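You operate a simulated robot arm through the tools that you are given. There is no shell and no other tool. Be economical: measure what you need, move in short steps, check, and stop when the job is done.

You run a simulated two-armed robot. Do the job below in one go: nothing can be reset, and whatever is moved stays where it is left.

## Task
Put the carton from the tall table top on the side bench top. Then fetch the model plank from the table end of the side bench and set it on the small table. Then take the round brush on the side bench top and put it away on the stem end of the left wall bench. Then take the hammer from the side bench top and put it on the top of the steps. Then take the red-headed peg from the table end of the side bench and leave it on the starboard rear bench top. Then take the plumb level on the side bench top and put it away on the level rest on the measuring ledge. Then take the blue-headed peg from the side bench top and put it on top of the grey bucking iron there. Then close the sliding lid. Then put the green-headed peg on the port rear bench top away on the stern end of the long bench. Then take the cloth from the port rear bench top and put it on the store bench. Then put one of the pads from the top of the steps on the table end of the side bench. Then take the mallet from the shelf of the side trestle and put it on the stem end of the long bench. Do these in the order given. Set down upright: carton.

Only the result counts: the job must be done as asked and must still hold three seconds after the hand-in. Knocking over, shifting, dropping, spilling or breaking anything else fails it. A push-on lid holds only when it is set on centred and level and pressed home; a screw cap is set on level and turned clockwise until tight. Flat cloth is picked up by pressing the open fingertips on it (5 to 10 N) and closing them slowly along it; thin cloth reads only 2 to 8 mm in the jaws.

## Robot
Two 7-joint arms with two-finger parallel grippers on one trunk, on a base that drives. Base frame: it is fixed to the floor where the robot stands at the start and does not move with it; the origin is under the middle of the robot, x ahead of it, y to its left, z up; the surface under the hand at the start is at about z = 940. Units: mm, rad, N and s.
The left shoulder is at the start at [60, 143, 926], the right one opposite. With the tool pointing down near the work surface each hand reaches from about 220 to 680 mm from the robot's upright axis, wherever it stands, measured 20 degrees to its own side. Places, roughly: blue-headed peg (3x3x8 cm) [1400, -2900, 900]; bucking iron (5x5x8 cm) [1300, -3000, 900]; carton (13x8x8 cm) [500, 100, 1000]; cloth (11x7x3 cm) [-3000, -4200, 900]; green-headed peg (3x3x7 cm) [-2600, -4200, 900]; hammer (19x3x9 cm) [1400, -1400, 900]; level rest on the measuring ledge (17x23 cm) [-280, 8720, 1000]; mallet (25x7x11 cm) [-400, 4900, 700]; model plank (12x3x4 cm) [1400, -900, 900]; pad (6x6x2 cm) [-1200, 700, 500]; pad (6x6x3 cm) [-1100, 900, 500]; plumb level [1500, -2000, 1000]; red-headed peg (3x3x7 cm) [1300, -1800, 900]; round brush (4x4x6 cm) [1200, -1200, 900]; side bench [1300, -2000, 900]; sliding lid [800, -4200, 900]; small table [-2600, -2300, 700]; starboard rear bench [0, -4200, 900]; stem end of the left wall bench [-4900, 3100, 900]; stem end of the long bench [-3100, 4600, 500]; stern end of the long bench [-3100, 5700, 500]; store bench [-4900, -2700, 900]; table end of the side bench [1300, -1300, 900]; top of the steps [-1200, 900, 500]. Payload 1.57 kg a hand.
Tool frame (each hand has its own): the origin (TCP) lies between the finger pads and is the grasp point; the fingertips stand 30 mm ahead of it; z points along the fingers, y is the line along which they close. Largest opening 110 mm; finger width 24, thickness 12; the body of the gripper, 48 by 112 mm, starts 78 mm behind the TCP.
Orientation is that of the tool frame in the base frame, as [roll, pitch, yaw] about the fixed x, y, z axes, in that order (R = Rz(yaw) Ry(pitch) Rx(roll)). With the fingers straight down and closing along the base's y, the tool's x points along the base's -x, its y along +y and its z along -z.

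## Interface
- The arms move only by the tool play_rows. It takes "left_steps", "right_steps" or both (then of equal length, played together; a hand with none holds still); each is a list of rows, each a list of 7 numbers: the turn, a rotation vector about the tool's x, y, z in rad, then the shift along the tool's x, y, z in mm, then the finger opening in mm, from 0 to 110. In form: [[ax, ay, az, tx, ty, tz, grip], ...]. A call has 1 to 8 rows; each row shifts and turns the commanded pose from where the row before left it, along the tool's axes as they then stand. Each row takes 0.2 s and may step no farther than 50 mm and 0.15 rad from the row before; otherwise, or with a gripper value out of range, the whole call is refused. A pose out of reach is approached as far as the arm can. The call stops where the force on the tool passes 40 N (or 10 N more than at its start, if that is more) or the arm is blocked; 0.2 s more then pass. The fingers move at their own pace (about 45 mm/s each) and stop on an object; they squeeze with about 41 N. The grip force told is the motor's: it shows also when the fingers shut on nothing. Time passes only in rows, and 0.2 s behind the last, so rows that do not move let the fingers close. The reply holds the time, the measured pose of the TCP, the force on the tool along the base axes, the opening and the grip force, in the units named above and with some noise, with the torque about the TCP (base axes, N m) and any sound that the robot's microphone picked up, and new pictures: "views" is both (left out), scene, wrist or none (wrist: the cameras of the hands that moved).
- Cameras (640 x 400 px; columns grow to the right, rows downward): "scene" is now at [31, 19.3, 1551.4]; the picture's right is [0.29, -0.96, 0.00], its down [-0.73, -0.22, -0.65] and it looks along [0.62, 0.18, -0.76] (base axes); focal length 270 px, centre (320, 200). "left" rides on the left gripper at [70, -16, -141] in its tool frame; the picture's right is [0.23, 0.97, 0.00], its down [-0.85, 0.20, -0.48] and it looks along [-0.47, 0.11, 0.88] (tool axes); focal length 222 px, centre (320, 200). "right" rides on the right gripper at [70, 16, -141] in its tool frame; the picture's right is [-0.23, 0.97, 0.00], its down [-0.86, -0.20, -0.48] and it looks along [-0.47, -0.11, 0.88] (tool axes); focal length 222 px, centre (320, 200). There is no depth. A picture from a camera that has moved, and an enlarged one, comes with that camera's place and axes in the base frame and with its lens. The place of the scene camera against the robot may be out by one fixed shift of up to 25 mm in any direction.
- raise_lower(by): slides the trunk up (or, below 0, down) by that many mm; the arms and the scene camera ride with it, the base frame stays. It gives what a move gives, with no picture.
- roll_base(legs): drives the robot by 1 to 6 legs, each [ahead, left, turn to the left] in mm, mm and rad, along the robot's own axes; the way and the turn of a leg run together, so that a leg with both is an arc; at most 1500 mm and 3.142 rad a leg. The arms and the cameras ride along, it lands a little off, and it stops where it bumps. It gives what a move gives, and a new picture of the scene camera.
- pan_tilt(pan, tilt): turns the head with the scene camera to pan (to the left, within 1.501 rad either way) and tilt (down, from -0.506 to 1.204), counted from straight ahead of the robot. It gives what a move gives, and a new picture of the scene camera.
- zoom(camera, box): a new picture of the part [left, top, right, bottom] of that camera's present view, enlarged. The clock stands still meanwhile.
- finish_job(): hands the job in; it is judged then, once.

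Work in short steps. Places have to be worked out from the pictures, the camera data and where the tool is seen: move nearer, look again, correct. Check each grasp and each placing, and mend what went wrong. You have 556 turns and 360 pictures in all, those below and enlarged ones among them. Open the grippers and draw the arms clear of the work before you hand the job in, unless the task says otherwise.

The tools are called by a JSON object that holds its "api" and its "payload". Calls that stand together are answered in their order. play_rows: Moves the arms, as the interface text tells. Its arguments: {"type":"object","properties":{"left_steps":{"type":"array","items":{"type":"array","items":{"type":"number"}}},"right_steps":{"type":"array","items":{"type":"array","items":{"type":"number"}}},"views":{"type":"string","enum":["both","scene","wrist","none"]}},"required":[]} The other tools are called the same way: raise_lower (by) slides the trunk up or down; roll_base (legs) drives the base; pan_tilt (pan, tilt) turns the head that bears the scene camera; zoom (camera, box) takes an enlarged picture of a part of a camera's view; finish_job () hands the job in.

At the start:

```text
clock: 0.0
left_position: [407.5, 283.6, 999.4]
left_orientation: [-3.141, 0.0, -3.14]
left_ft_force: [-0.2, 0.1, 0.0]
left_torque: [0.01, 0.01, -0.01]
left_width: 109.8
left_grip_force: 0.0
right_position: [430.4, -162.2, 999.2]
right_orientation: [-3.141, 0.0, 3.14]
right_ft_force: [-0.2, -0.7, -1.2]
right_torque: [0.0, 0.0, -0.01]
right_width: 109.7
right_grip_force: 0.0
trunk travel left (down, up): [-525.0, 65.0]
robot x, y, heading: [1.7, -0.8, -0.0]
head pan, tilt: [0.29, 0.869]
```

scene: 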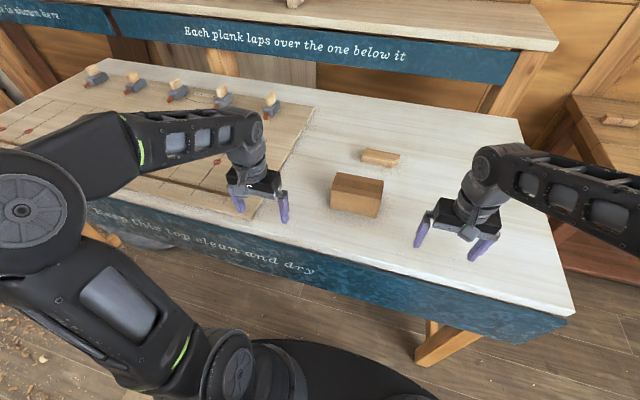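
right: 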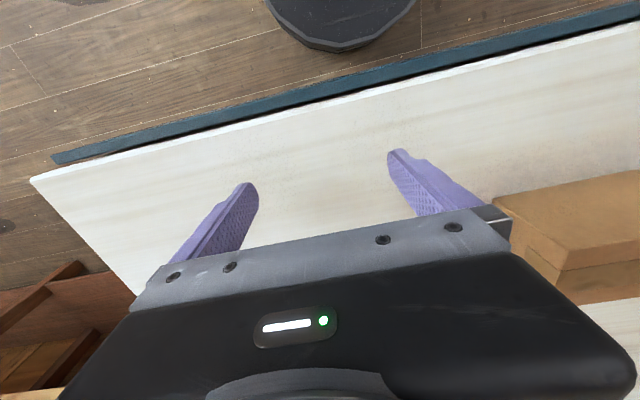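
left: 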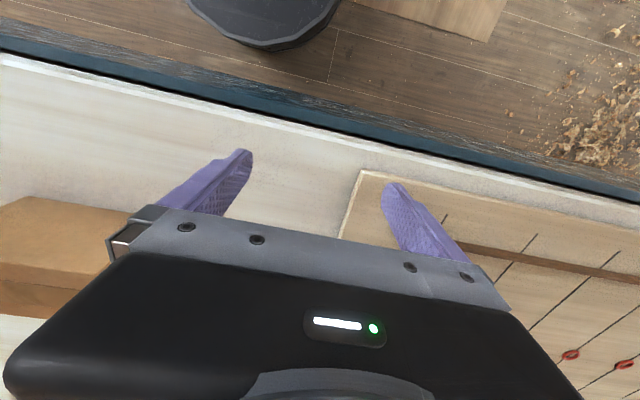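

The carton shows near pixel (357,195), about [540,60] on the table. I enlarge it to measure its corners.

{"api": "zoom", "payload": {"camera": "scene", "box": [280, 130, 440, 230]}}

```text
4.00 times, centred on (360, 180) of scene
camera zoom: at [31.0, 19.3, 1551.4], right [0.29, -0.96, 0.0], down [-0.73, -0.22, -0.65], along [0.62, 0.18, -0.76], focal length 1080 px, centre (160, 280)
```

zoom: 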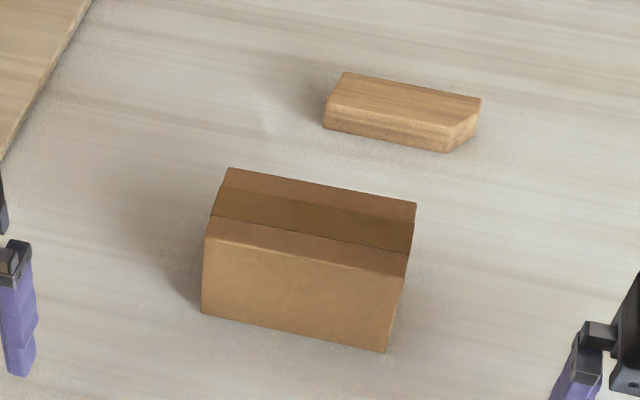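

Carton measured at about x 509..581, y -6..126, top 1020 (long axis along y). The left hand must straddle it along x; I raise it, then go over the carton, and turn afterwards.

{"api": "play_rows", "payload": {"left_steps": [[0, 0, 0, 0, 0, -45, 110], [0, 0, 0, 0, 0, -45, 110], [0, 0, 0, -23, -37, 0, 110], [0, 0, 0, -23, -37, 0, 110], [0, 0, 0, -23, -37, 0, 110], [0, 0, 0, -23, -37, 0, 110], [0, 0, 0, -23, -37, 0, 110], [0, 0, 0, -23, -38, 0, 110]], "views": "none"}}

{"api": "play_rows", "payload": {"left_steps": [[0, 0, 0.143, 0, 0, 0, 110], [0, 0, 0.143, 0, 0, 0, 110], [0, 0, 0.143, 0, 0, 0, 110], [0, 0, 0.143, 0, 0, 0, 110], [0, 0, 0.143, 0, 0, 0, 110], [0, 0, 0.143, 0, 0, 0, 110], [0, 0, 0.143, 0, 0, 0, 110], [0, 0, 0.143, 0, 0, 0, 110]], "views": "none"}}

{"api": "play_rows", "payload": {"left_steps": [[0, 0, 0.143, 0, 0, 0, 110], [0, 0, 0.143, 0, 0, 0, 110], [0, 0, 0.143, 0, 0, 0, 110], [0, 0, 0, 0, 0, 0, 110]]}}

```text
clock: 1.8
left_position: [525.4, 90.7, 1092.1]
left_orientation: [-3.141, 0.003, 3.141]
left_ft_force: [-0.6, 0.6, -0.1]
left_torque: [-0.05, 0.01, 0.02]
left_width: 110.1
left_grip_force: 0.0
left hand out of reach, approached as far as the arm can: row 8
right_position: [431.3, -161.8, 1001.4]
right_orientation: [-3.141, 0.002, -3.141]
right_ft_force: [0.6, -0.1, 0.7]
right_torque: [0.0, 0.0, 0.01]
right_width: 110.2
right_grip_force: 0.1
trunk travel left (down, up): [-525.0, 65.0]
robot x, y, heading: [-5.6, -3.6, -0.006]
head pan, tilt: [0.29, 0.869]
```

```text
clock: 3.6
left_position: [526.5, 90.2, 1090.4]
left_orientation: [3.141, 0.0, 1.996]
left_ft_force: [-0.9, -0.8, -0.2]
left_torque: [0.0, -0.03, -0.02]
left_width: 110.0
left_grip_force: 0.0
right_position: [431.8, -163.5, 999.3]
right_orientation: [-3.141, -0.001, -3.141]
right_ft_force: [-0.6, 0.3, 0.2]
right_torque: [-0.04, 0.04, 0.01]
right_width: 110.1
right_grip_force: 0.1
trunk travel left (down, up): [-525.0, 65.0]
robot x, y, heading: [2.6, 0.2, -0.002]
head pan, tilt: [0.29, 0.869]
```

```text
clock: 4.6
left_position: [527.2, 88.9, 1091.1]
left_orientation: [3.139, 0.0, 1.566]
left_ft_force: [-0.5, 1.0, 0.5]
left_torque: [-0.02, -0.02, -0.02]
left_width: 109.9
left_grip_force: 0.1
right_position: [432.3, -161.0, 999.3]
right_orientation: [-3.141, -0.001, -3.141]
right_ft_force: [-0.1, 0.8, 0.3]
right_torque: [0.01, -0.01, 0.02]
right_width: 110.1
right_grip_force: 0.1
trunk travel left (down, up): [-525.0, 65.0]
robot x, y, heading: [1.4, -1.1, -0.0]
head pan, tilt: [0.29, 0.869]
camera scene: at [31.0, 19.3, 1551.4], right [0.29, -0.96, 0.0], down [-0.73, -0.22, -0.65], along [0.62, 0.18, -0.76], focal length 270 px, centre (320, 200)
camera left: at [512.9, 161.5, 1232.5], right [0.97, 0.22, 0.0], down [0.2, -0.86, 0.48], along [0.11, -0.47, -0.88], focal length 222 px, centre (320, 200)
```

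scene: 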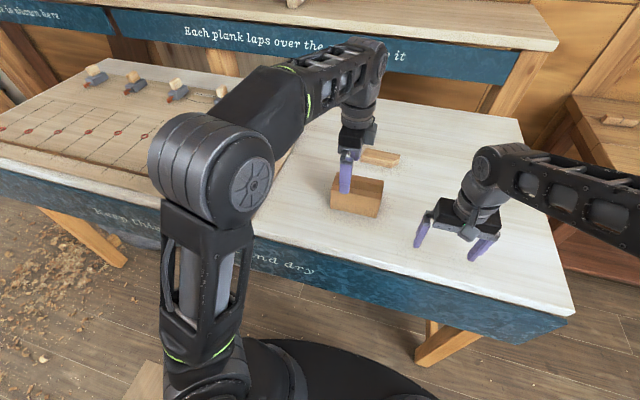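
left: 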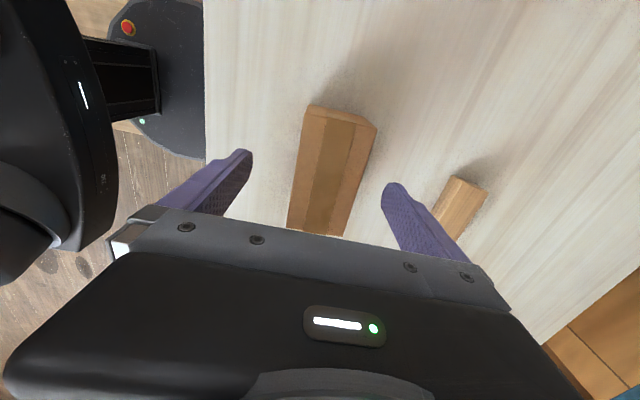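

The left hand is at its reach limit at [527,89]; the wrist view puts the carton centre at about [541,66]. I shift the base 70 mm to the right and a little ahead to get it within reach.

{"api": "roll_base", "payload": {"legs": [[20, -70, 0]]}}

```text
clock: 5.6
left_position: [548.2, 17.9, 1091.3]
left_orientation: [-3.141, -0.003, 1.568]
left_ft_force: [0.0, -0.4, 0.5]
left_torque: [0.02, 0.0, -0.02]
left_width: 110.0
left_grip_force: 0.0
right_position: [451.5, -233.1, 999.6]
right_orientation: [3.14, 0.0, 3.141]
right_ft_force: [-0.3, 0.4, -0.9]
right_torque: [0.04, 0.03, -0.04]
right_width: 110.3
right_grip_force: 0.0
trunk travel left (down, up): [-525.0, 65.0]
robot x, y, heading: [19.4, -68.5, 0.003]
head pan, tilt: [0.29, 0.869]
camera scene: at [51.6, -52.1, 1551.4], right [0.29, -0.96, 0.0], down [-0.73, -0.22, -0.65], along [0.62, 0.19, -0.76], focal length 270 px, centre (320, 200)
```

scene: 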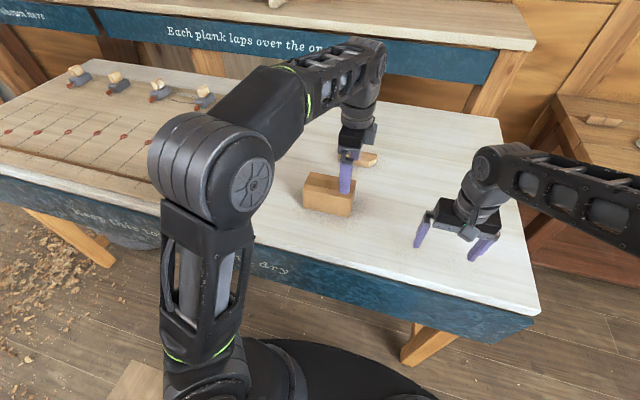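

Now over to [542,64] then look with the wrist camera.

{"api": "play_rows", "payload": {"left_steps": [[0, 0, 0, 46, -6, 0, 110], [0, 0, 0, 0, 0, 30, 110], [0, 0, 0, 0, 0, 0, 110]], "views": "wrist"}}

```text
clock: 6.4
left_position: [541.8, 63.8, 1062.5]
left_orientation: [3.138, 0.001, 1.569]
left_ft_force: [-0.5, 0.1, -0.9]
left_torque: [0.0, 0.01, 0.01]
left_width: 110.1
left_grip_force: 0.0
right_position: [451.1, -232.0, 999.9]
right_orientation: [-3.141, 0.0, -3.141]
right_ft_force: [0.7, -0.3, -0.1]
right_torque: [-0.01, -0.01, -0.02]
right_width: 109.9
right_grip_force: 0.1
trunk travel left (down, up): [-525.0, 65.0]
robot x, y, heading: [19.8, -71.8, 0.002]
head pan, tilt: [0.29, 0.869]
camera left: at [527.0, 136.4, 1203.1], right [0.97, 0.23, 0.0], down [0.2, -0.86, 0.48], along [0.11, -0.47, -0.88], focal length 222 px, centre (320, 200)
```

left: 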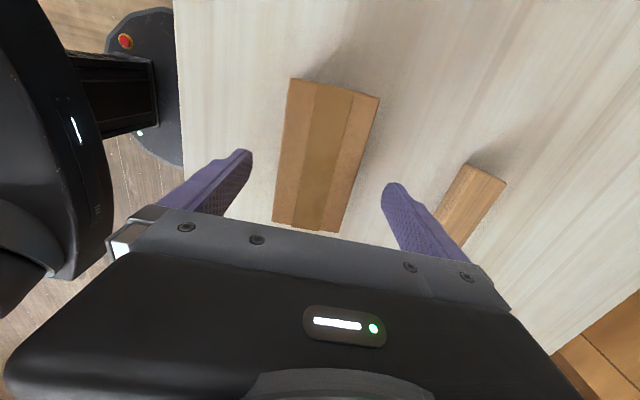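

The carton lies centred in the fingers (x≈540, y≈66). I go down and close.

{"api": "play_rows", "payload": {"left_steps": [[0, 0, 0, 0, 0, 40, 110], [0, 0, 0, 0, 0, 37, 110], [0, 0, 0, 0, 0, 0, 60], [0, 0, 0, 0, 0, 0, 60], [0, 0, 0, 0, 0, 0, 60], [0, 0, 0, 0, 0, 0, 60]], "views": "none"}}

{"api": "play_rows", "payload": {"left_steps": [[0, 0, 0, 0, 0, -40, 60], [0, 0, 0, 0, 0, -40, 60], [0, 0, 0, 0, 0, 0, 60]]}}

```text
clock: 7.8
left_position: [539.3, 63.9, 984.4]
left_orientation: [3.141, -0.001, 1.568]
left_ft_force: [0.6, -0.4, 0.5]
left_torque: [0.01, 0.04, 0.03]
left_width: 70.3
left_grip_force: 28.4
right_position: [451.3, -233.0, 1000.0]
right_orientation: [3.14, 0.0, -3.141]
right_ft_force: [-0.7, -0.4, 0.8]
right_torque: [0.0, 0.01, 0.0]
right_width: 109.8
right_grip_force: 0.0
trunk travel left (down, up): [-525.0, 65.0]
robot x, y, heading: [20.0, -69.5, -0.001]
head pan, tilt: [0.29, 0.869]
```

```text
clock: 8.6
left_position: [539.3, 64.4, 1064.4]
left_orientation: [3.14, 0.0, 1.569]
left_ft_force: [0.0, 0.1, -3.3]
left_torque: [0.0, 0.0, -0.01]
left_width: 70.2
left_grip_force: 41.5
right_position: [451.9, -232.8, 998.9]
right_orientation: [3.142, 0.0, -3.141]
right_ft_force: [-0.7, 0.0, -0.6]
right_torque: [0.02, 0.04, 0.0]
right_width: 110.0
right_grip_force: 0.0
trunk travel left (down, up): [-525.0, 65.0]
robot x, y, heading: [18.0, -69.8, 0.001]
head pan, tilt: [0.29, 0.869]
camera scene: at [51.4, -50.3, 1551.4], right [0.29, -0.96, 0.0], down [-0.73, -0.22, -0.65], along [0.62, 0.18, -0.76], focal length 270 px, centre (320, 200)
camera left: at [525.5, 136.2, 1205.9], right [0.97, 0.23, 0.0], down [0.2, -0.86, 0.48], along [0.11, -0.47, -0.88], focal length 222 px, centre (320, 200)
```

scene: 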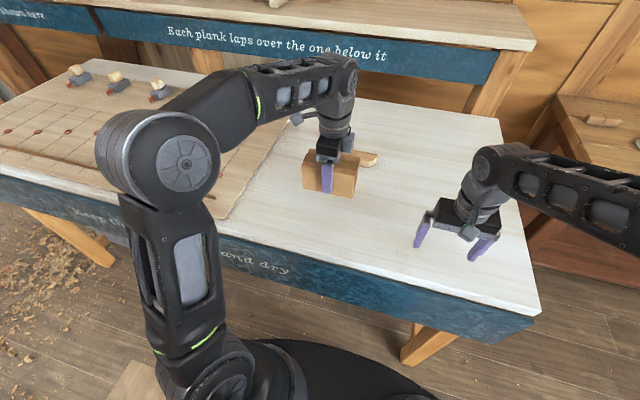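
left: 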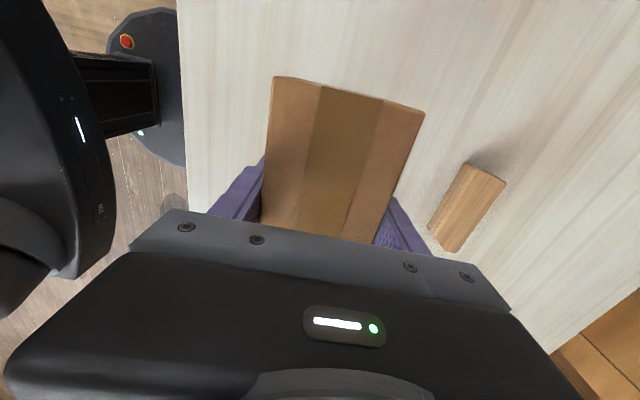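

Carton held (70 mm, 3.3 N). I back away from the table and look to the right towards the side bench.

{"api": "roll_base", "payload": {"legs": [[-450, 0, 0]]}}

{"api": "pan_tilt", "payload": {"pan": -0.7, "tilt": 0.45}}

```text
clock: 11.4
left_position: [80.4, 64.5, 1064.3]
left_orientation: [3.14, 0.0, 1.57]
left_ft_force: [0.4, -0.1, -3.2]
left_torque: [0.0, -0.02, 0.0]
left_width: 70.1
left_grip_force: 40.8
right_position: [-6.2, -231.7, 999.8]
right_orientation: [-3.14, 0.0, -3.141]
right_ft_force: [0.1, 0.8, 0.2]
right_torque: [-0.02, -0.01, -0.01]
right_width: 110.0
right_grip_force: 0.0
trunk travel left (down, up): [-525.0, 65.0]
robot x, y, heading: [-441.5, -71.4, -0.002]
head pan, tilt: [0.29, 0.869]
camera scene: at [-408.3, -50.3, 1551.5], right [0.29, -0.96, 0.0], down [-0.73, -0.22, -0.65], along [0.62, 0.18, -0.76], focal length 270 px, centre (320, 200)
```

scene: 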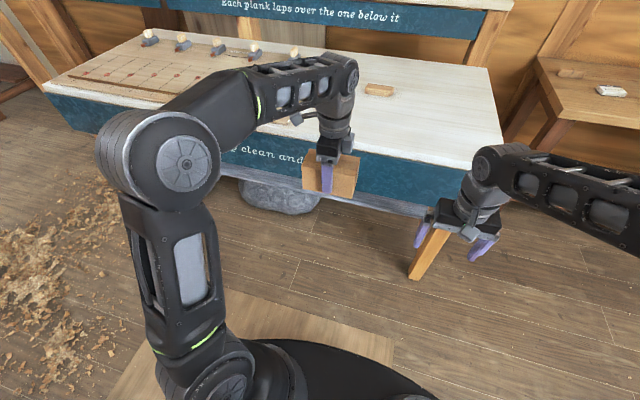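

```text
clock: 12.6
left_position: [79.4, 63.8, 1064.8]
left_orientation: [-3.14, 0.001, 1.57]
left_ft_force: [-0.2, 0.8, -1.9]
left_torque: [0.0, 0.0, -0.01]
left_width: 69.5
left_grip_force: 40.9
right_position: [-7.4, -231.1, 999.7]
right_orientation: [3.14, 0.0, -3.141]
right_ft_force: [0.9, -0.1, 0.8]
right_torque: [0.03, -0.02, 0.0]
right_width: 109.9
right_grip_force: 0.1
trunk travel left (down, up): [-525.0, 65.0]
robot x, y, heading: [-439.1, -73.0, -0.002]
head pan, tilt: [-0.7, 0.45]
camera scene: at [-411.0, -131.5, 1587.3], right [-0.64, -0.77, 0.0], down [-0.33, 0.28, -0.9], along [0.69, -0.58, -0.44], focal length 270 px, centre (320, 200)
```

scene: 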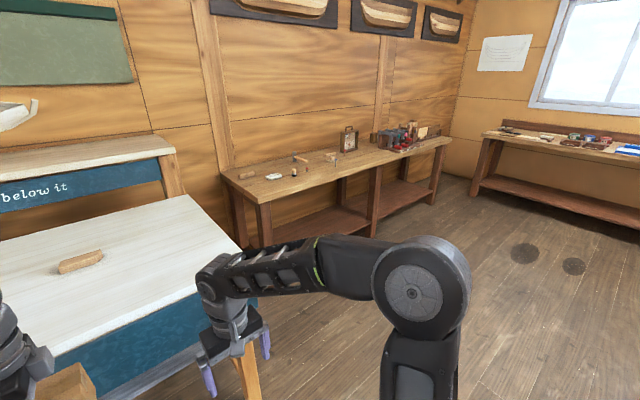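

The floor to the side bench is free. I enlarge the bench to learn its layout.

{"api": "zoom", "payload": {"camera": "scene", "box": [210, 110, 460, 240]}}

```text
2.56 times, centred on (335, 175) of scene
camera zoom: at [-411.0, -131.5, 1587.3], right [-0.64, -0.77, 0.0], down [-0.33, 0.28, -0.9], along [0.69, -0.58, -0.44], focal length 692 px, centre (282, 264)
```

zoom: 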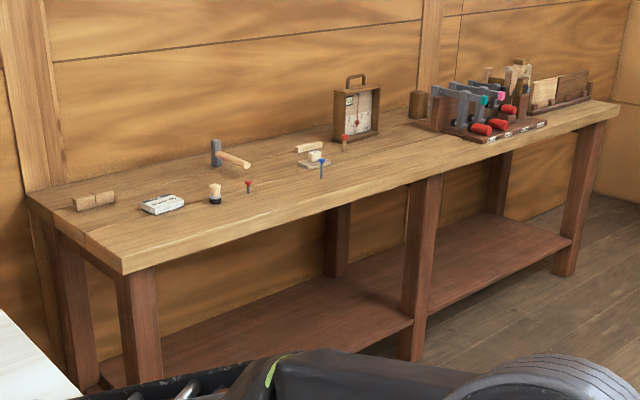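

The bench runs along x≈960..1560 at z≈870. There is free space near y≈-2200 for the carton; I drive to [460,-2150] facing it.

{"api": "roll_base", "payload": {"legs": [[0, -1500, 0], [0, -580, 0], [900, 0, 0]]}}

{"api": "pan_tilt", "payload": {"pan": 0, "tilt": 0.6}}

```text
clock: 27.4
left_position: [977.0, -2031.3, 1063.7]
left_orientation: [-3.141, 0.001, 1.571]
left_ft_force: [0.0, 0.1, -2.2]
left_torque: [0.0, 0.01, 0.01]
left_width: 70.0
left_grip_force: 41.2
right_position: [888.6, -2327.0, 1000.6]
right_orientation: [3.141, -0.001, -3.139]
right_ft_force: [-0.2, 0.5, 0.7]
right_torque: [-0.04, 0.03, 0.02]
right_width: 110.3
right_grip_force: 0.2
trunk travel left (down, up): [-525.0, 65.0]
robot x, y, heading: [453.7, -2165.2, 0.003]
head pan, tilt: [-0.7, 0.45]
camera scene: at [485.2, -2227.5, 1587.3], right [-0.64, -0.77, 0.0], down [-0.33, 0.28, -0.9], along [0.69, -0.58, -0.44], focal length 270 px, centre (320, 200)
```

scene: 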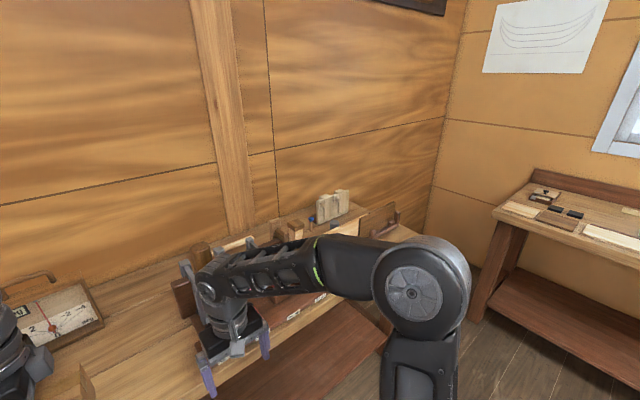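

```text
clock: 28.4
left_position: [976.9, -2032.3, 1063.4]
left_orientation: [3.141, 0.001, 1.571]
left_ft_force: [0.0, 0.3, -2.8]
left_torque: [0.01, 0.0, 0.01]
left_width: 69.9
left_grip_force: 40.6
right_position: [889.2, -2327.5, 999.3]
right_orientation: [-3.141, 0.001, -3.14]
right_ft_force: [0.1, -0.2, -0.5]
right_torque: [-0.01, 0.02, 0.01]
right_width: 110.0
right_grip_force: 0.0
trunk travel left (down, up): [-525.0, 65.0]
robot x, y, heading: [457.0, -2166.3, 0.002]
head pan, tilt: [0.0, 0.6]
camera scene: at [502.6, -2168.4, 1573.8], right [0.0, -1.0, 0.0], down [-0.56, 0.0, -0.83], along [0.83, 0.0, -0.56], focal length 270 px, centre (320, 200)
```

scene: 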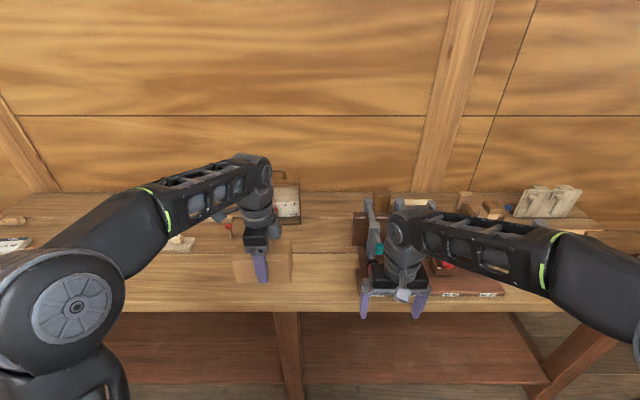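

Bench edge at x≈970; the clamp rack begins near y≈-2300. I pull the right hand back and up, then drive the left hand over a free spot near [1090,-2140].

{"api": "play_rows", "payload": {"right_steps": [[0, 0, 0, 0, 0, -45, 110], [0, 0, 0, 0, 0, -45, 110], [0, 0, 0, 45, 0, 0, 110], [0, 0, 0, 45, 0, 0, 110], [0, 0, 0, 45, 0, 0, 110], [0, 0, 0, 0, 0, 0, 110]], "views": "none"}}

{"api": "roll_base", "payload": {"legs": [[115, -100, 0]]}}

```text
clock: 29.8
left_position: [977.5, -2031.7, 1063.6]
left_orientation: [3.139, 0.001, 1.571]
left_ft_force: [0.2, 0.2, -3.0]
left_torque: [0.02, 0.02, 0.01]
left_width: 70.1
left_grip_force: 41.1
right_position: [753.9, -2328.6, 1090.3]
right_orientation: [3.141, -0.001, -3.14]
right_ft_force: [-0.1, 0.3, 0.4]
right_torque: [0.04, 0.01, 0.02]
right_width: 109.9
right_grip_force: 0.0
trunk travel left (down, up): [-525.0, 65.0]
robot x, y, heading: [460.0, -2165.5, -0.001]
head pan, tilt: [0.0, 0.6]
```

```text
clock: 31.2
left_position: [1092.4, -2132.2, 1062.7]
left_orientation: [3.141, 0.0, 1.571]
left_ft_force: [-0.1, 0.9, -2.6]
left_torque: [0.04, 0.01, 0.02]
left_width: 69.9
left_grip_force: 41.3
right_position: [869.2, -2427.6, 1090.8]
right_orientation: [3.141, 0.0, -3.141]
right_ft_force: [-0.1, -0.6, 0.1]
right_torque: [0.01, 0.0, -0.01]
right_width: 110.2
right_grip_force: 0.1
trunk travel left (down, up): [-525.0, 65.0]
robot x, y, heading: [571.4, -2266.0, 0.001]
head pan, tilt: [0.0, 0.6]
camera scene: at [619.0, -2268.8, 1573.7], right [0.0, -1.0, 0.0], down [-0.57, 0.0, -0.82], along [0.82, 0.0, -0.57], focal length 270 px, centre (320, 200)
```

scene: 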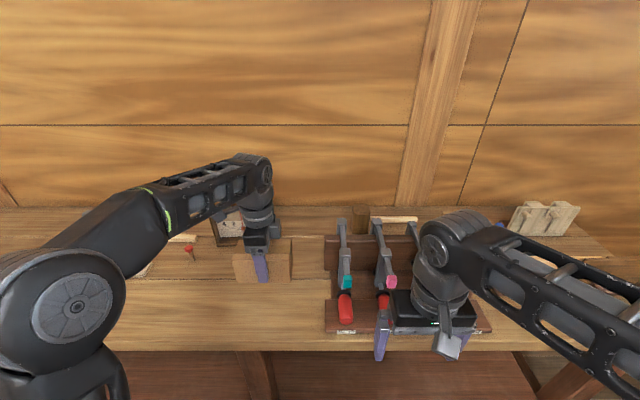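

The spot below the carton looks free. I lower partway and check with the wrist camera.

{"api": "play_rows", "payload": {"left_steps": [[0, 0, 0, 0, 0, 40, 60], [0, 0, 0, 0, 0, 40, 60], [0, 0, 0, 0, 0, 0, 60]]}}

```text
clock: 32.0
left_position: [1093.0, -2130.9, 982.0]
left_orientation: [-3.141, -0.001, 1.569]
left_ft_force: [-0.1, 0.3, -2.5]
left_torque: [-0.02, 0.01, 0.02]
left_width: 69.6
left_grip_force: 40.9
right_position: [867.8, -2428.5, 1090.1]
right_orientation: [-3.141, 0.0, -3.141]
right_ft_force: [-0.6, 0.8, 0.2]
right_torque: [0.0, -0.01, 0.0]
right_width: 110.0
right_grip_force: 0.1
trunk travel left (down, up): [-525.0, 65.0]
robot x, y, heading: [571.6, -2264.9, -0.001]
head pan, tilt: [0.0, 0.6]
camera scene: at [617.6, -2267.9, 1573.8], right [0.0, -1.0, 0.0], down [-0.57, 0.0, -0.82], along [0.82, 0.0, -0.57], focal length 270 px, centre (320, 200)
camera left: at [1078.1, -2058.5, 1123.9], right [0.97, 0.23, 0.0], down [0.2, -0.86, 0.48], along [0.11, -0.47, -0.88], focal length 222 px, centre (320, 200)
```

scene: 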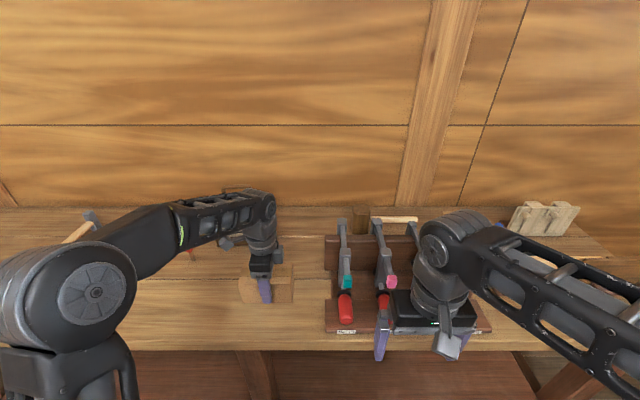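
left: 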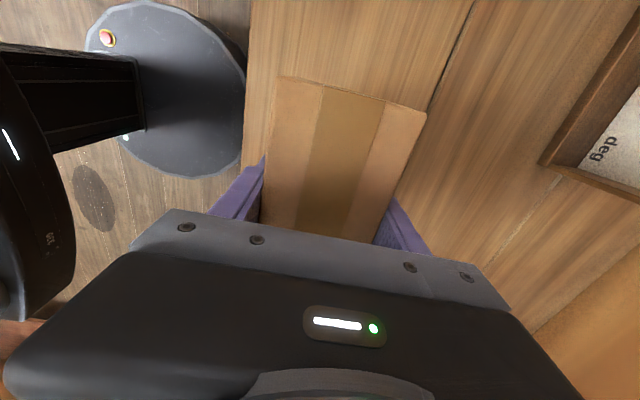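

Free around. I lower in small stages, watching the force for touchdown.

{"api": "play_rows", "payload": {"left_steps": [[0, 0, 0, 0, 0, 15, 60], [0, 0, 0, 0, 0, 15, 60]], "views": "none"}}

{"api": "play_rows", "payload": {"left_steps": [[0, 0, 0, 0, 0, 8, 60], [0, 0, 0, 0, 0, 8, 60]], "views": "none"}}

{"api": "play_rows", "payload": {"left_steps": [[0, 0, 0, 0, 0, 6, 60], [0, 0, 0, 0, 0, 6, 60]], "views": "none"}}

```text
clock: 32.6
left_position: [1092.5, -2131.3, 952.1]
left_orientation: [-3.141, 0.0, 1.571]
left_ft_force: [-0.1, 0.3, -3.1]
left_torque: [-0.01, 0.01, 0.03]
left_width: 70.0
left_grip_force: 41.2
right_position: [869.2, -2427.7, 1090.8]
right_orientation: [3.141, 0.001, -3.141]
right_ft_force: [-0.2, 0.2, 0.1]
right_torque: [-0.01, 0.02, -0.01]
right_width: 110.0
right_grip_force: 0.1
trunk travel left (down, up): [-525.0, 65.0]
robot x, y, heading: [573.5, -2261.2, 0.005]
head pan, tilt: [0.0, 0.6]
```

```text
clock: 33.2
left_position: [1091.3, -2129.6, 937.9]
left_orientation: [-3.14, 0.0, 1.569]
left_ft_force: [-0.6, 0.0, -3.7]
left_torque: [0.01, 0.03, -0.01]
left_width: 70.0
left_grip_force: 41.1
right_position: [867.4, -2427.3, 1092.0]
right_orientation: [-3.141, 0.0, 3.14]
right_ft_force: [0.2, -1.0, 1.0]
right_torque: [0.01, 0.05, 0.01]
right_width: 110.0
right_grip_force: 0.1
trunk travel left (down, up): [-525.0, 65.0]
robot x, y, heading: [573.7, -2267.3, 0.004]
head pan, tilt: [0.0, 0.6]
```

```text
clock: 33.8
left_position: [1091.4, -2131.0, 924.4]
left_orientation: [-3.14, 0.001, 1.572]
left_ft_force: [-0.4, 0.4, -2.8]
left_torque: [0.0, 0.02, -0.01]
left_width: 69.9
left_grip_force: 40.7
right_position: [869.1, -2428.0, 1090.1]
right_orientation: [-3.141, 0.001, -3.14]
right_ft_force: [0.1, 0.3, 0.0]
right_torque: [-0.04, 0.0, 0.0]
right_width: 110.2
right_grip_force: 0.1
trunk travel left (down, up): [-525.0, 65.0]
robot x, y, heading: [573.1, -2265.5, 0.002]
head pan, tilt: [0.0, 0.6]
```

No contact yet (carton bottom about 880). I continue down.

{"api": "play_rows", "payload": {"left_steps": [[0, 0, 0, 0, 0, 6, 60], [0, 0, 0, 0, 0, 6, 60]], "views": "none"}}

{"api": "play_rows", "payload": {"left_steps": [[0, 0, 0, 0, 0, 6, 60], [0, 0, 0, 0, 0, 6, 60]], "views": "none"}}

{"api": "play_rows", "payload": {"left_steps": [[0, 0, 0, 0, 0, 6, 60], [0, 0, 0, 0, 0, 6, 60]], "views": "none"}}

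```text
clock: 34.4
left_position: [1091.3, -2132.2, 914.2]
left_orientation: [3.14, -0.001, 1.571]
left_ft_force: [-0.5, 0.2, -3.2]
left_torque: [0.0, 0.01, 0.02]
left_width: 69.7
left_grip_force: 41.2
right_position: [868.4, -2428.3, 1091.0]
right_orientation: [-3.142, -0.001, 3.141]
right_ft_force: [-0.9, -0.2, -0.4]
right_torque: [0.05, -0.02, 0.0]
right_width: 109.9
right_grip_force: 0.0
trunk travel left (down, up): [-525.0, 65.0]
robot x, y, heading: [572.5, -2265.3, -0.001]
head pan, tilt: [0.0, 0.6]
```

```text
clock: 35.0
left_position: [1092.5, -2130.0, 905.0]
left_orientation: [3.137, 0.001, 1.571]
left_ft_force: [-2.4, 3.0, 21.0]
left_torque: [0.23, 1.02, -0.07]
left_width: 69.8
left_grip_force: 40.9
right_position: [867.9, -2427.6, 1091.1]
right_orientation: [-3.142, 0.004, 3.141]
right_ft_force: [0.3, 0.4, 0.2]
right_torque: [0.02, -0.01, 0.0]
right_width: 110.0
right_grip_force: 0.1
trunk travel left (down, up): [-525.0, 65.0]
robot x, y, heading: [574.6, -2267.4, -0.004]
head pan, tilt: [0.0, 0.6]
```

```text
clock: 35.4
left_position: [1091.4, -2131.1, 903.7]
left_orientation: [3.133, 0.001, 1.57]
left_ft_force: [-10.1, 1.1, 23.3]
left_torque: [0.21, 1.34, 0.05]
left_width: 69.7
left_grip_force: 41.3
right_position: [867.1, -2426.6, 1090.5]
right_orientation: [3.141, 0.001, -3.138]
right_ft_force: [-0.6, -0.7, 0.5]
right_torque: [-0.02, 0.01, 0.02]
right_width: 110.1
right_grip_force: 0.1
trunk travel left (down, up): [-525.0, 65.0]
robot x, y, heading: [572.5, -2269.3, 0.004]
head pan, tilt: [0.0, 0.6]
stopped in row 1 (left hand): the force on the tool passed its limit at 42 N (the readings are from after the stop); the commanded pose is now the measured one
```

Touchdown: bench surface at about z=862. I ease up 2 mm, open and withdraw upward.

{"api": "play_rows", "payload": {"left_steps": [[0, 0, 0, 0, 0, -2, 60], [0, 0, 0, 0, 0, 0, 76], [0, 0, 0, 0, 0, 0, 90], [0, 0, 0, 0, 0, 0, 105], [0, 0, 0, 0, 0, 0, 105]], "views": "none"}}

{"api": "play_rows", "payload": {"left_steps": [[0, 0, 0, 0, 0, -40, 105], [0, 0, 0, 0, 0, -40, 105], [0, 0, 0, 0, 0, -40, 105], [0, 0, 0, 0, 0, -40, 105], [0, 0, 0, 0, 0, 0, 105]]}}

```text
clock: 36.6
left_position: [1094.2, -2130.5, 902.7]
left_orientation: [3.132, 0.001, 1.571]
left_ft_force: [0.2, 0.1, -0.4]
left_torque: [0.01, -0.02, 0.0]
left_width: 104.9
left_grip_force: 0.1
right_position: [867.9, -2426.5, 1090.9]
right_orientation: [3.141, 0.001, -3.14]
right_ft_force: [-0.5, 0.2, -0.2]
right_torque: [-0.03, -0.04, -0.05]
right_width: 109.9
right_grip_force: 0.1
trunk travel left (down, up): [-525.0, 65.0]
robot x, y, heading: [570.9, -2262.4, 0.004]
head pan, tilt: [0.0, 0.6]
```

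```text
clock: 37.8
left_position: [1094.4, -2130.8, 1064.2]
left_orientation: [3.133, 0.001, 1.569]
left_ft_force: [0.0, 0.6, -0.8]
left_torque: [0.01, -0.04, 0.0]
left_width: 105.1
left_grip_force: 0.1
right_position: [869.1, -2427.5, 1091.1]
right_orientation: [3.141, 0.0, -3.141]
right_ft_force: [-0.2, -0.8, 0.1]
right_torque: [0.01, 0.02, 0.01]
right_width: 110.1
right_grip_force: 0.1
trunk travel left (down, up): [-525.0, 65.0]
robot x, y, heading: [570.5, -2267.6, 0.0]
head pan, tilt: [0.0, 0.6]
camera scene: at [617.5, -2267.7, 1573.8], right [0.0, -1.0, 0.0], down [-0.57, 0.0, -0.82], along [0.82, 0.0, -0.57], focal length 270 px, centre (320, 200)
camera left: at [1078.3, -2058.0, 1204.5], right [0.97, 0.23, 0.01], down [0.2, -0.85, 0.48], along [0.12, -0.47, -0.88], focal length 222 px, centre (320, 200)
```

scene: 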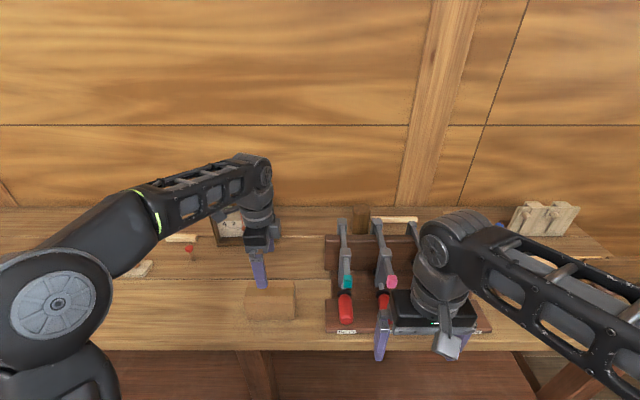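
left: 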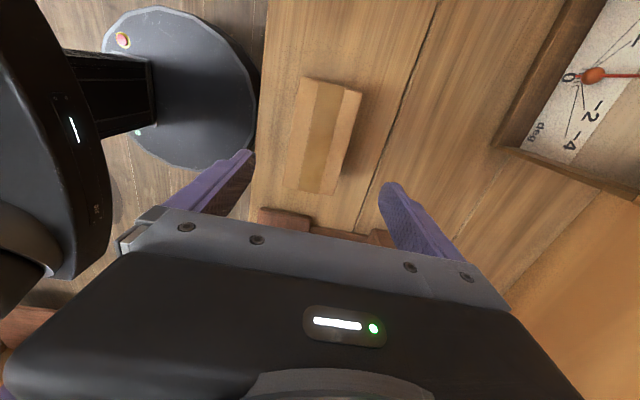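

The carton stands upright. Next the model plank near [1370,-920]: I back off and strafe left along the bench, panning the head to look.

{"api": "roll_base", "payload": {"legs": [[-200, 0, 0], [0, 1190, 0], [150, 0, 0]]}}

```text
clock: 45.9
left_position: [1056.6, -978.6, 1062.4]
left_orientation: [3.135, 0.001, 1.551]
left_ft_force: [0.2, 0.5, -0.6]
left_torque: [-0.01, 0.04, 0.01]
left_width: 104.9
left_grip_force: 0.1
right_position: [826.0, -1272.8, 1090.5]
right_orientation: [-3.141, -0.003, 3.124]
right_ft_force: [0.8, -0.5, 0.8]
right_torque: [-0.01, 0.03, 0.02]
right_width: 110.2
right_grip_force: 0.0
trunk travel left (down, up): [-525.0, 65.0]
robot x, y, heading: [529.1, -1103.5, -0.012]
head pan, tilt: [0.0, 0.6]
camera scene: at [578.2, -1108.5, 1573.7], right [-0.02, -1.0, 0.0], down [-0.57, 0.01, -0.82], along [0.82, -0.01, -0.57], focal length 270 px, centre (320, 200)
```

scene: 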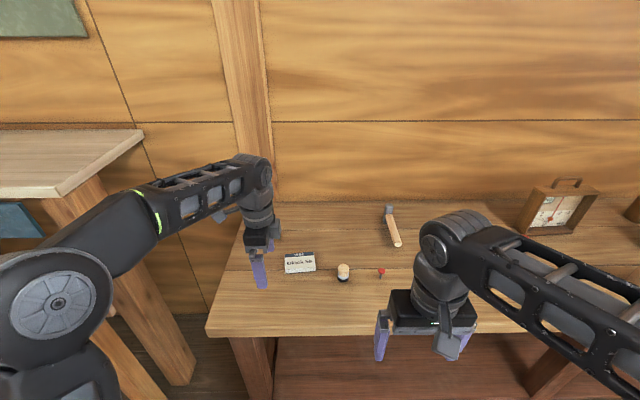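

The plank is hidden behind the left gripper. I shift the left hand sideways and back to see it.

{"api": "play_rows", "payload": {"left_steps": [[0, 0, 0, 45, -30, -30, 105], [0, 0, 0, 45, -40, 0, 105], [0, 0, 0, 20, -40, 0, 105]], "views": "wrist"}}

{"api": "zoom", "payload": {"camera": "scene", "box": [200, 190, 440, 340]}}

```text
refused: row 1 steps farther than a row can; nothing moved
```

```text
2.67 times, centred on (320, 265) of scene
camera zoom: at [578.2, -1108.5, 1573.7], right [-0.02, -1.0, 0.0], down [-0.57, 0.01, -0.82], along [0.82, -0.01, -0.57], focal length 720 px, centre (320, 27)
```

zoom: 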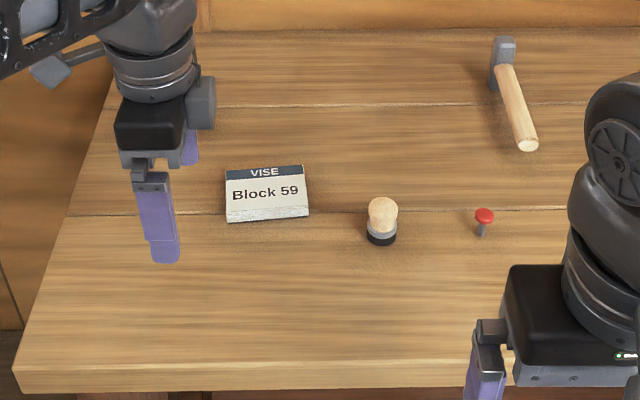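

The row was too long. I move the left hand aside in shorter rows.

{"api": "play_rows", "payload": {"left_steps": [[0, 0, 0, 30, -30, 0, 105], [0, 0, 0, 30, -35, 0, 105], [0, 0, 0, 30, -35, 0, 105], [0, 0, 0, 0, -40, 0, 105], [0, 0, 0, 0, 0, 0, 105]], "views": "scene"}}

```text
clock: 47.1
left_position: [918.1, -885.8, 1059.1]
left_orientation: [3.132, 0.002, 1.552]
left_ft_force: [0.7, 0.6, 0.1]
left_torque: [0.0, 0.02, 0.02]
left_width: 105.2
left_grip_force: 0.0
right_position: [826.0, -1272.1, 1091.2]
right_orientation: [3.141, -0.001, 3.124]
right_ft_force: [0.1, 0.3, -0.4]
right_torque: [-0.04, 0.01, -0.01]
right_width: 110.2
right_grip_force: 0.0
trunk travel left (down, up): [-525.0, 65.0]
robot x, y, heading: [531.0, -1103.7, -0.021]
head pan, tilt: [0.0, 0.6]
camera scene: at [577.0, -1108.3, 1573.7], right [-0.02, -1.0, 0.0], down [-0.57, 0.01, -0.82], along [0.82, -0.01, -0.57], focal length 270 px, centre (320, 200)
```

scene: 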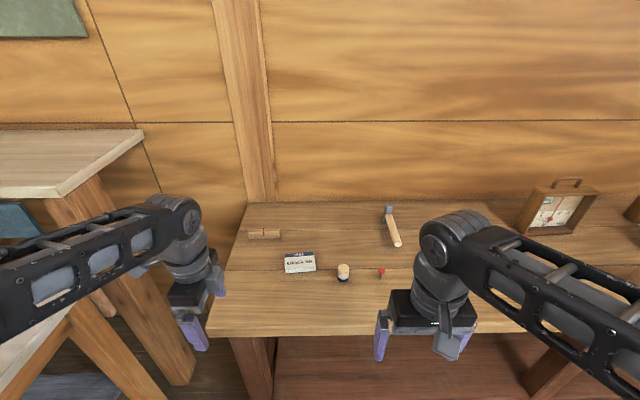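

The plank is at about [1358,-904], long along y. I drive ahead 165 mm and bring the left hand over it.

{"api": "roll_base", "payload": {"legs": [[168, 0, 0.015]]}}

{"api": "raise_lower", "payload": {"by": 40}}

```text
clock: 48.5
left_position: [1083.1, -882.3, 1060.8]
left_orientation: [3.134, 0.0, 1.569]
left_ft_force: [-0.8, 0.4, 0.1]
left_torque: [-0.02, 0.03, -0.02]
left_width: 105.2
left_grip_force: 0.1
right_position: [996.0, -1270.1, 1090.8]
right_orientation: [-3.141, -0.001, 3.139]
right_ft_force: [0.1, 0.1, -0.7]
right_torque: [0.03, 0.01, 0.0]
right_width: 110.1
right_grip_force: 0.1
trunk travel left (down, up): [-525.0, 65.0]
robot x, y, heading: [700.5, -1106.1, -0.004]
head pan, tilt: [0.0, 0.6]
camera scene: at [744.8, -1109.0, 1573.7], right [0.0, -1.0, 0.0], down [-0.57, 0.0, -0.82], along [0.82, 0.0, -0.57], focal length 270 px, centre (320, 200)
```

scene: 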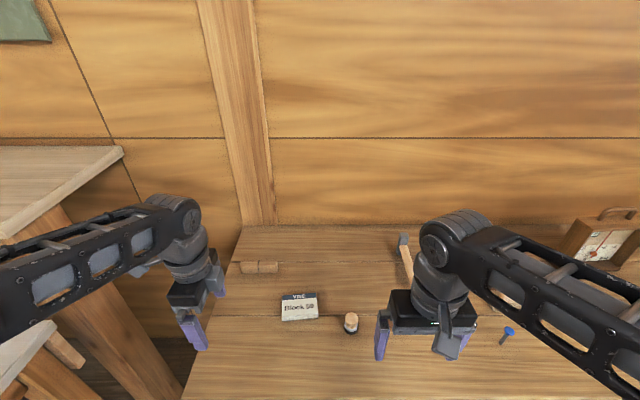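

```text
clock: 49.4
left_position: [1080.9, -882.1, 1100.7]
left_orientation: [3.133, 0.002, 1.568]
left_ft_force: [-0.1, 0.3, 0.0]
left_torque: [-0.02, -0.03, 0.01]
left_width: 104.8
left_grip_force: 0.0
right_position: [994.8, -1269.4, 1130.7]
right_orientation: [3.14, -0.001, 3.138]
right_ft_force: [-0.3, 0.6, 0.2]
right_torque: [0.03, 0.04, -0.02]
right_width: 110.0
right_grip_force: 0.0
trunk travel left (down, up): [-565.0, 25.0]
robot x, y, heading: [696.8, -1105.8, -0.005]
head pan, tilt: [0.0, 0.6]
```

Plank confirmed at [1355,-906]. Left hand goes over it, with the opening narrowed to 70.

{"api": "play_rows", "payload": {"left_steps": [[0, 0, 0, -3, 39, 18, 80], [0, 0, 0, -3, 39, 18, 80], [0, 0, 0, -3, 39, 18, 80], [0, 0, 0, -3, 39, 18, 80], [0, 0, 0, -3, 39, 18, 80], [0, 0, 0, -3, 39, 18, 80], [0, 0, 0, -4, 39, 18, 80], [0, 0, 0, 0, 0, 0, 80]], "views": "wrist"}}

```text
clock: 51.2
left_position: [1355.5, -905.3, 976.1]
left_orientation: [3.133, 0.002, 1.57]
left_ft_force: [0.5, -0.3, -0.1]
left_torque: [0.01, -0.05, -0.02]
left_width: 80.1
left_grip_force: 0.1
right_position: [994.1, -1269.5, 1130.9]
right_orientation: [-3.14, 0.001, 3.139]
right_ft_force: [-0.5, -0.2, 0.1]
right_torque: [-0.01, -0.02, -0.03]
right_width: 109.8
right_grip_force: 0.1
trunk travel left (down, up): [-565.0, 25.0]
robot x, y, heading: [696.2, -1105.3, -0.006]
head pan, tilt: [0.0, 0.6]
camera left: at [1339.9, -832.5, 1117.3], right [0.97, 0.22, 0.01], down [0.19, -0.85, 0.48], along [0.12, -0.47, -0.88], focal length 222 px, centre (320, 200)
```

left: 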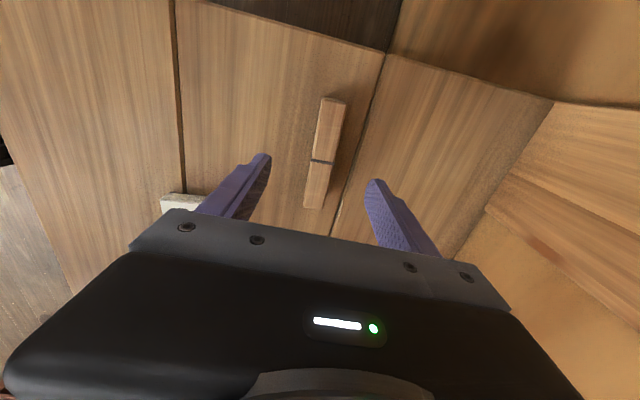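

The plank is centred at about [1361,-904]. I correct 6 mm, go down to TCP z=896 and close.

{"api": "play_rows", "payload": {"left_steps": [[0, 0, 0, 0, 6, 30, 80], [0, 0, 0, 0, 0, 30, 80], [0, 0, 0, 0, 0, 20, 80], [0, 0, 0, 0, 0, 0, 20], [0, 0, 0, 0, 0, 0, 20], [0, 0, 0, 0, 0, 0, 20], [0, 0, 0, 0, 0, 0, 20], [0, 0, 0, 0, 0, 0, 20]], "views": "none"}}

{"api": "play_rows", "payload": {"left_steps": [[0, 0, 0, 0, 0, -30, 20], [0, 0, 0, 0, 0, -30, 20], [0, 0, 0, 0, 0, -30, 20], [0, 0, 0, 0, 0, -30, 20]]}}

```text
clock: 53.0
left_position: [1362.8, -905.5, 898.2]
left_orientation: [3.134, 0.002, 1.569]
left_ft_force: [0.4, -0.5, 0.3]
left_torque: [0.0, 0.02, 0.0]
left_width: 23.2
left_grip_force: 28.6
right_position: [994.4, -1269.4, 1131.3]
right_orientation: [3.14, 0.002, 3.14]
right_ft_force: [0.2, 0.0, -0.2]
right_torque: [0.01, -0.04, 0.03]
right_width: 109.9
right_grip_force: 0.1
trunk travel left (down, up): [-565.0, 25.0]
robot x, y, heading: [702.0, -1106.4, -0.005]
head pan, tilt: [0.0, 0.6]
```

```text
clock: 54.0
left_position: [1362.2, -906.9, 1016.8]
left_orientation: [3.13, 0.002, 1.568]
left_ft_force: [-0.3, 0.5, -1.5]
left_torque: [0.02, -0.04, 0.0]
left_width: 22.8
left_grip_force: 35.3
right_position: [994.6, -1271.0, 1131.0]
right_orientation: [3.139, 0.001, 3.141]
right_ft_force: [-0.4, 0.7, -0.1]
right_torque: [0.04, 0.01, 0.01]
right_width: 110.1
right_grip_force: 0.2
trunk travel left (down, up): [-565.0, 25.0]
robot x, y, heading: [697.2, -1104.3, -0.002]
head pan, tilt: [0.0, 0.6]
camera scene: at [743.0, -1110.4, 1613.8], right [0.0, -1.0, 0.0], down [-0.56, 0.0, -0.83], along [0.83, 0.0, -0.56], focal length 270 px, centre (320, 200)
camera left: at [1345.9, -834.1, 1159.0], right [0.97, 0.22, 0.01], down [0.19, -0.85, 0.48], along [0.12, -0.47, -0.88], focal length 222 px, centre (320, 200)
```

scene: 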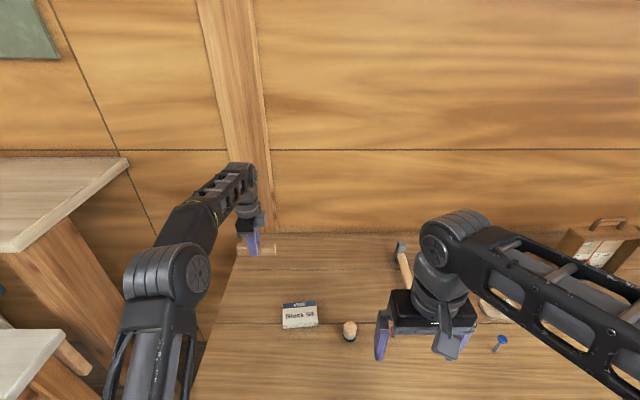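
left: 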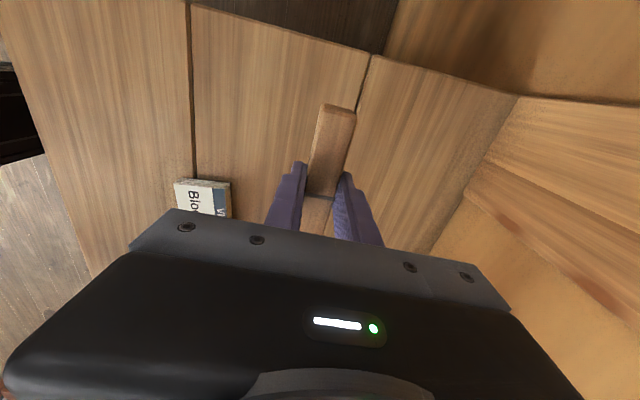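

Plank held. I back off, draw the arm in and turn around to look at the small table.

{"api": "roll_base", "payload": {"legs": [[-650, 0, 0]]}}

{"api": "play_rows", "payload": {"left_steps": [[0, 0, 0, 0, -45, 0, 20], [0, 0, 0, 0, -45, 0, 20], [0, 0, 0, 0, -45, 0, 20], [0, 0, 0, 0, -45, 0, 20], [0, 0, 0, 0, -45, 0, 20], [0, 0, 0, 0, -45, 0, 20], [0, 0, 0, 0, 0, 0, 20]], "views": "none"}}

{"api": "pan_tilt", "payload": {"pan": 0, "tilt": 0.3}}

{"api": "roll_base", "payload": {"legs": [[0, 0, -2.7]]}}

```text
clock: 57.5
left_position: [722.4, -904.4, 1017.7]
left_orientation: [3.131, 0.002, 1.57]
left_ft_force: [0.0, 1.0, 0.2]
left_torque: [-0.01, 0.0, -0.02]
left_width: 23.0
left_grip_force: 35.6
right_position: [356.0, -1267.6, 1132.1]
right_orientation: [-3.141, 0.001, -3.139]
right_ft_force: [0.1, 0.4, 0.7]
right_torque: [0.03, -0.01, 0.01]
right_width: 110.2
right_grip_force: 0.1
trunk travel left (down, up): [-565.0, 25.0]
robot x, y, heading: [56.5, -1108.2, 0.002]
head pan, tilt: [0.0, 0.6]
camera scene: at [103.4, -1109.2, 1613.8], right [0.0, -1.0, 0.0], down [-0.56, 0.0, -0.83], along [0.83, 0.0, -0.56], focal length 270 px, centre (320, 200)
```

scene: 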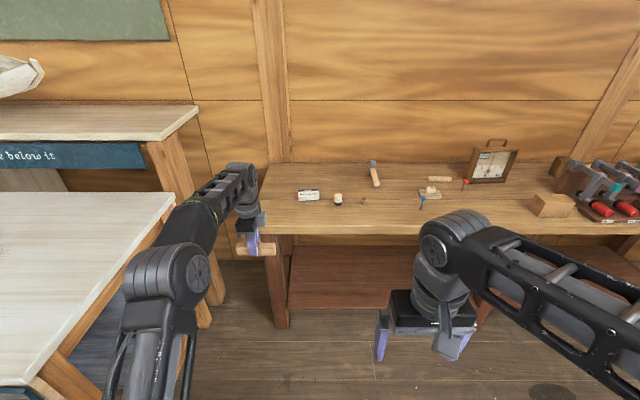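

```text
clock: 59.1
left_position: [452.2, -904.7, 1013.1]
left_orientation: [3.131, 0.002, 1.573]
left_ft_force: [0.1, 1.0, -0.2]
left_torque: [0.02, -0.01, -0.03]
left_width: 23.0
left_grip_force: 35.6
right_position: [357.0, -1269.7, 1131.3]
right_orientation: [3.141, -0.002, -3.14]
right_ft_force: [0.8, -0.1, 0.1]
right_torque: [0.03, 0.01, 0.02]
right_width: 109.9
right_grip_force: 0.1
trunk travel left (down, up): [-565.0, 25.0]
robot x, y, heading: [58.1, -1107.1, 0.003]
head pan, tilt: [0.0, 0.6]
```

```text
clock: 59.9
left_position: [452.1, -904.3, 1013.9]
left_orientation: [3.13, 0.001, 1.57]
left_ft_force: [0.1, -0.1, -0.8]
left_torque: [-0.02, -0.01, -0.02]
left_width: 23.0
left_grip_force: 35.4
right_position: [355.7, -1269.1, 1130.2]
right_orientation: [3.141, 0.0, -3.139]
right_ft_force: [-0.2, 0.1, 0.3]
right_torque: [0.02, 0.02, -0.01]
right_width: 109.9
right_grip_force: 0.1
trunk travel left (down, up): [-565.0, 25.0]
robot x, y, heading: [56.1, -1106.3, 0.003]
head pan, tilt: [0.0, 0.3]
camera scene: at [109.2, -1109.2, 1641.2], right [0.0, -1.0, 0.0], down [-0.3, 0.0, -0.95], along [0.95, 0.0, -0.3], focal length 270 px, centre (320, 200)
```

scene: 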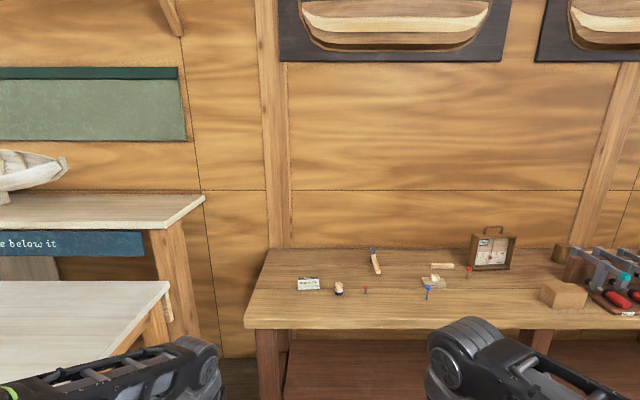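

```text
clock: 66.6
left_position: [-203.1, -1463.4, 1014.6]
left_orientation: [3.132, 0.003, -1.106]
left_ft_force: [-0.4, -0.7, -0.9]
left_torque: [0.03, 0.01, -0.01]
left_width: 23.1
left_grip_force: 35.1
right_position: [-279.9, -1095.5, 1131.0]
right_orientation: [-3.141, 0.0, 0.466]
right_ft_force: [-0.4, 0.2, -0.4]
right_torque: [-0.03, -0.01, 0.01]
right_width: 109.9
right_grip_force: 0.1
trunk travel left (down, up): [-565.0, 25.0]
robot x, y, heading: [60.5, -1108.5, -2.671]
head pan, tilt: [0.0, 0.3]
camera scene: at [-11.1, -1137.9, 1641.3], right [-0.45, 0.89, 0.0], down [0.26, 0.13, -0.96], along [-0.85, -0.43, -0.3], focal length 270 px, centre (320, 200)
```

scene: 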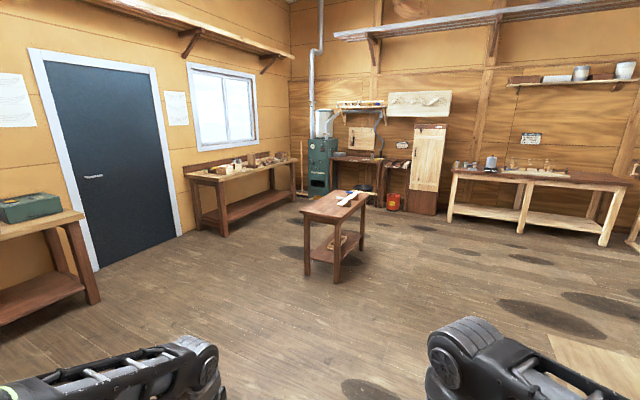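

The small table stands ahead; I enlarge it to see its top.

{"api": "zoom", "payload": {"camera": "scene", "box": [280, 170, 400, 290]}}

```text
3.33 times, centred on (340, 230) of scene
camera zoom: at [-11.1, -1137.9, 1641.3], right [-0.45, 0.89, 0.0], down [0.26, 0.13, -0.96], along [-0.85, -0.43, -0.3], focal length 900 px, centre (253, 100)
```

zoom: 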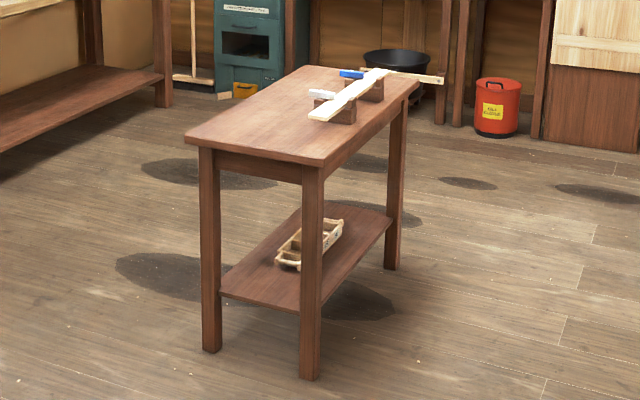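

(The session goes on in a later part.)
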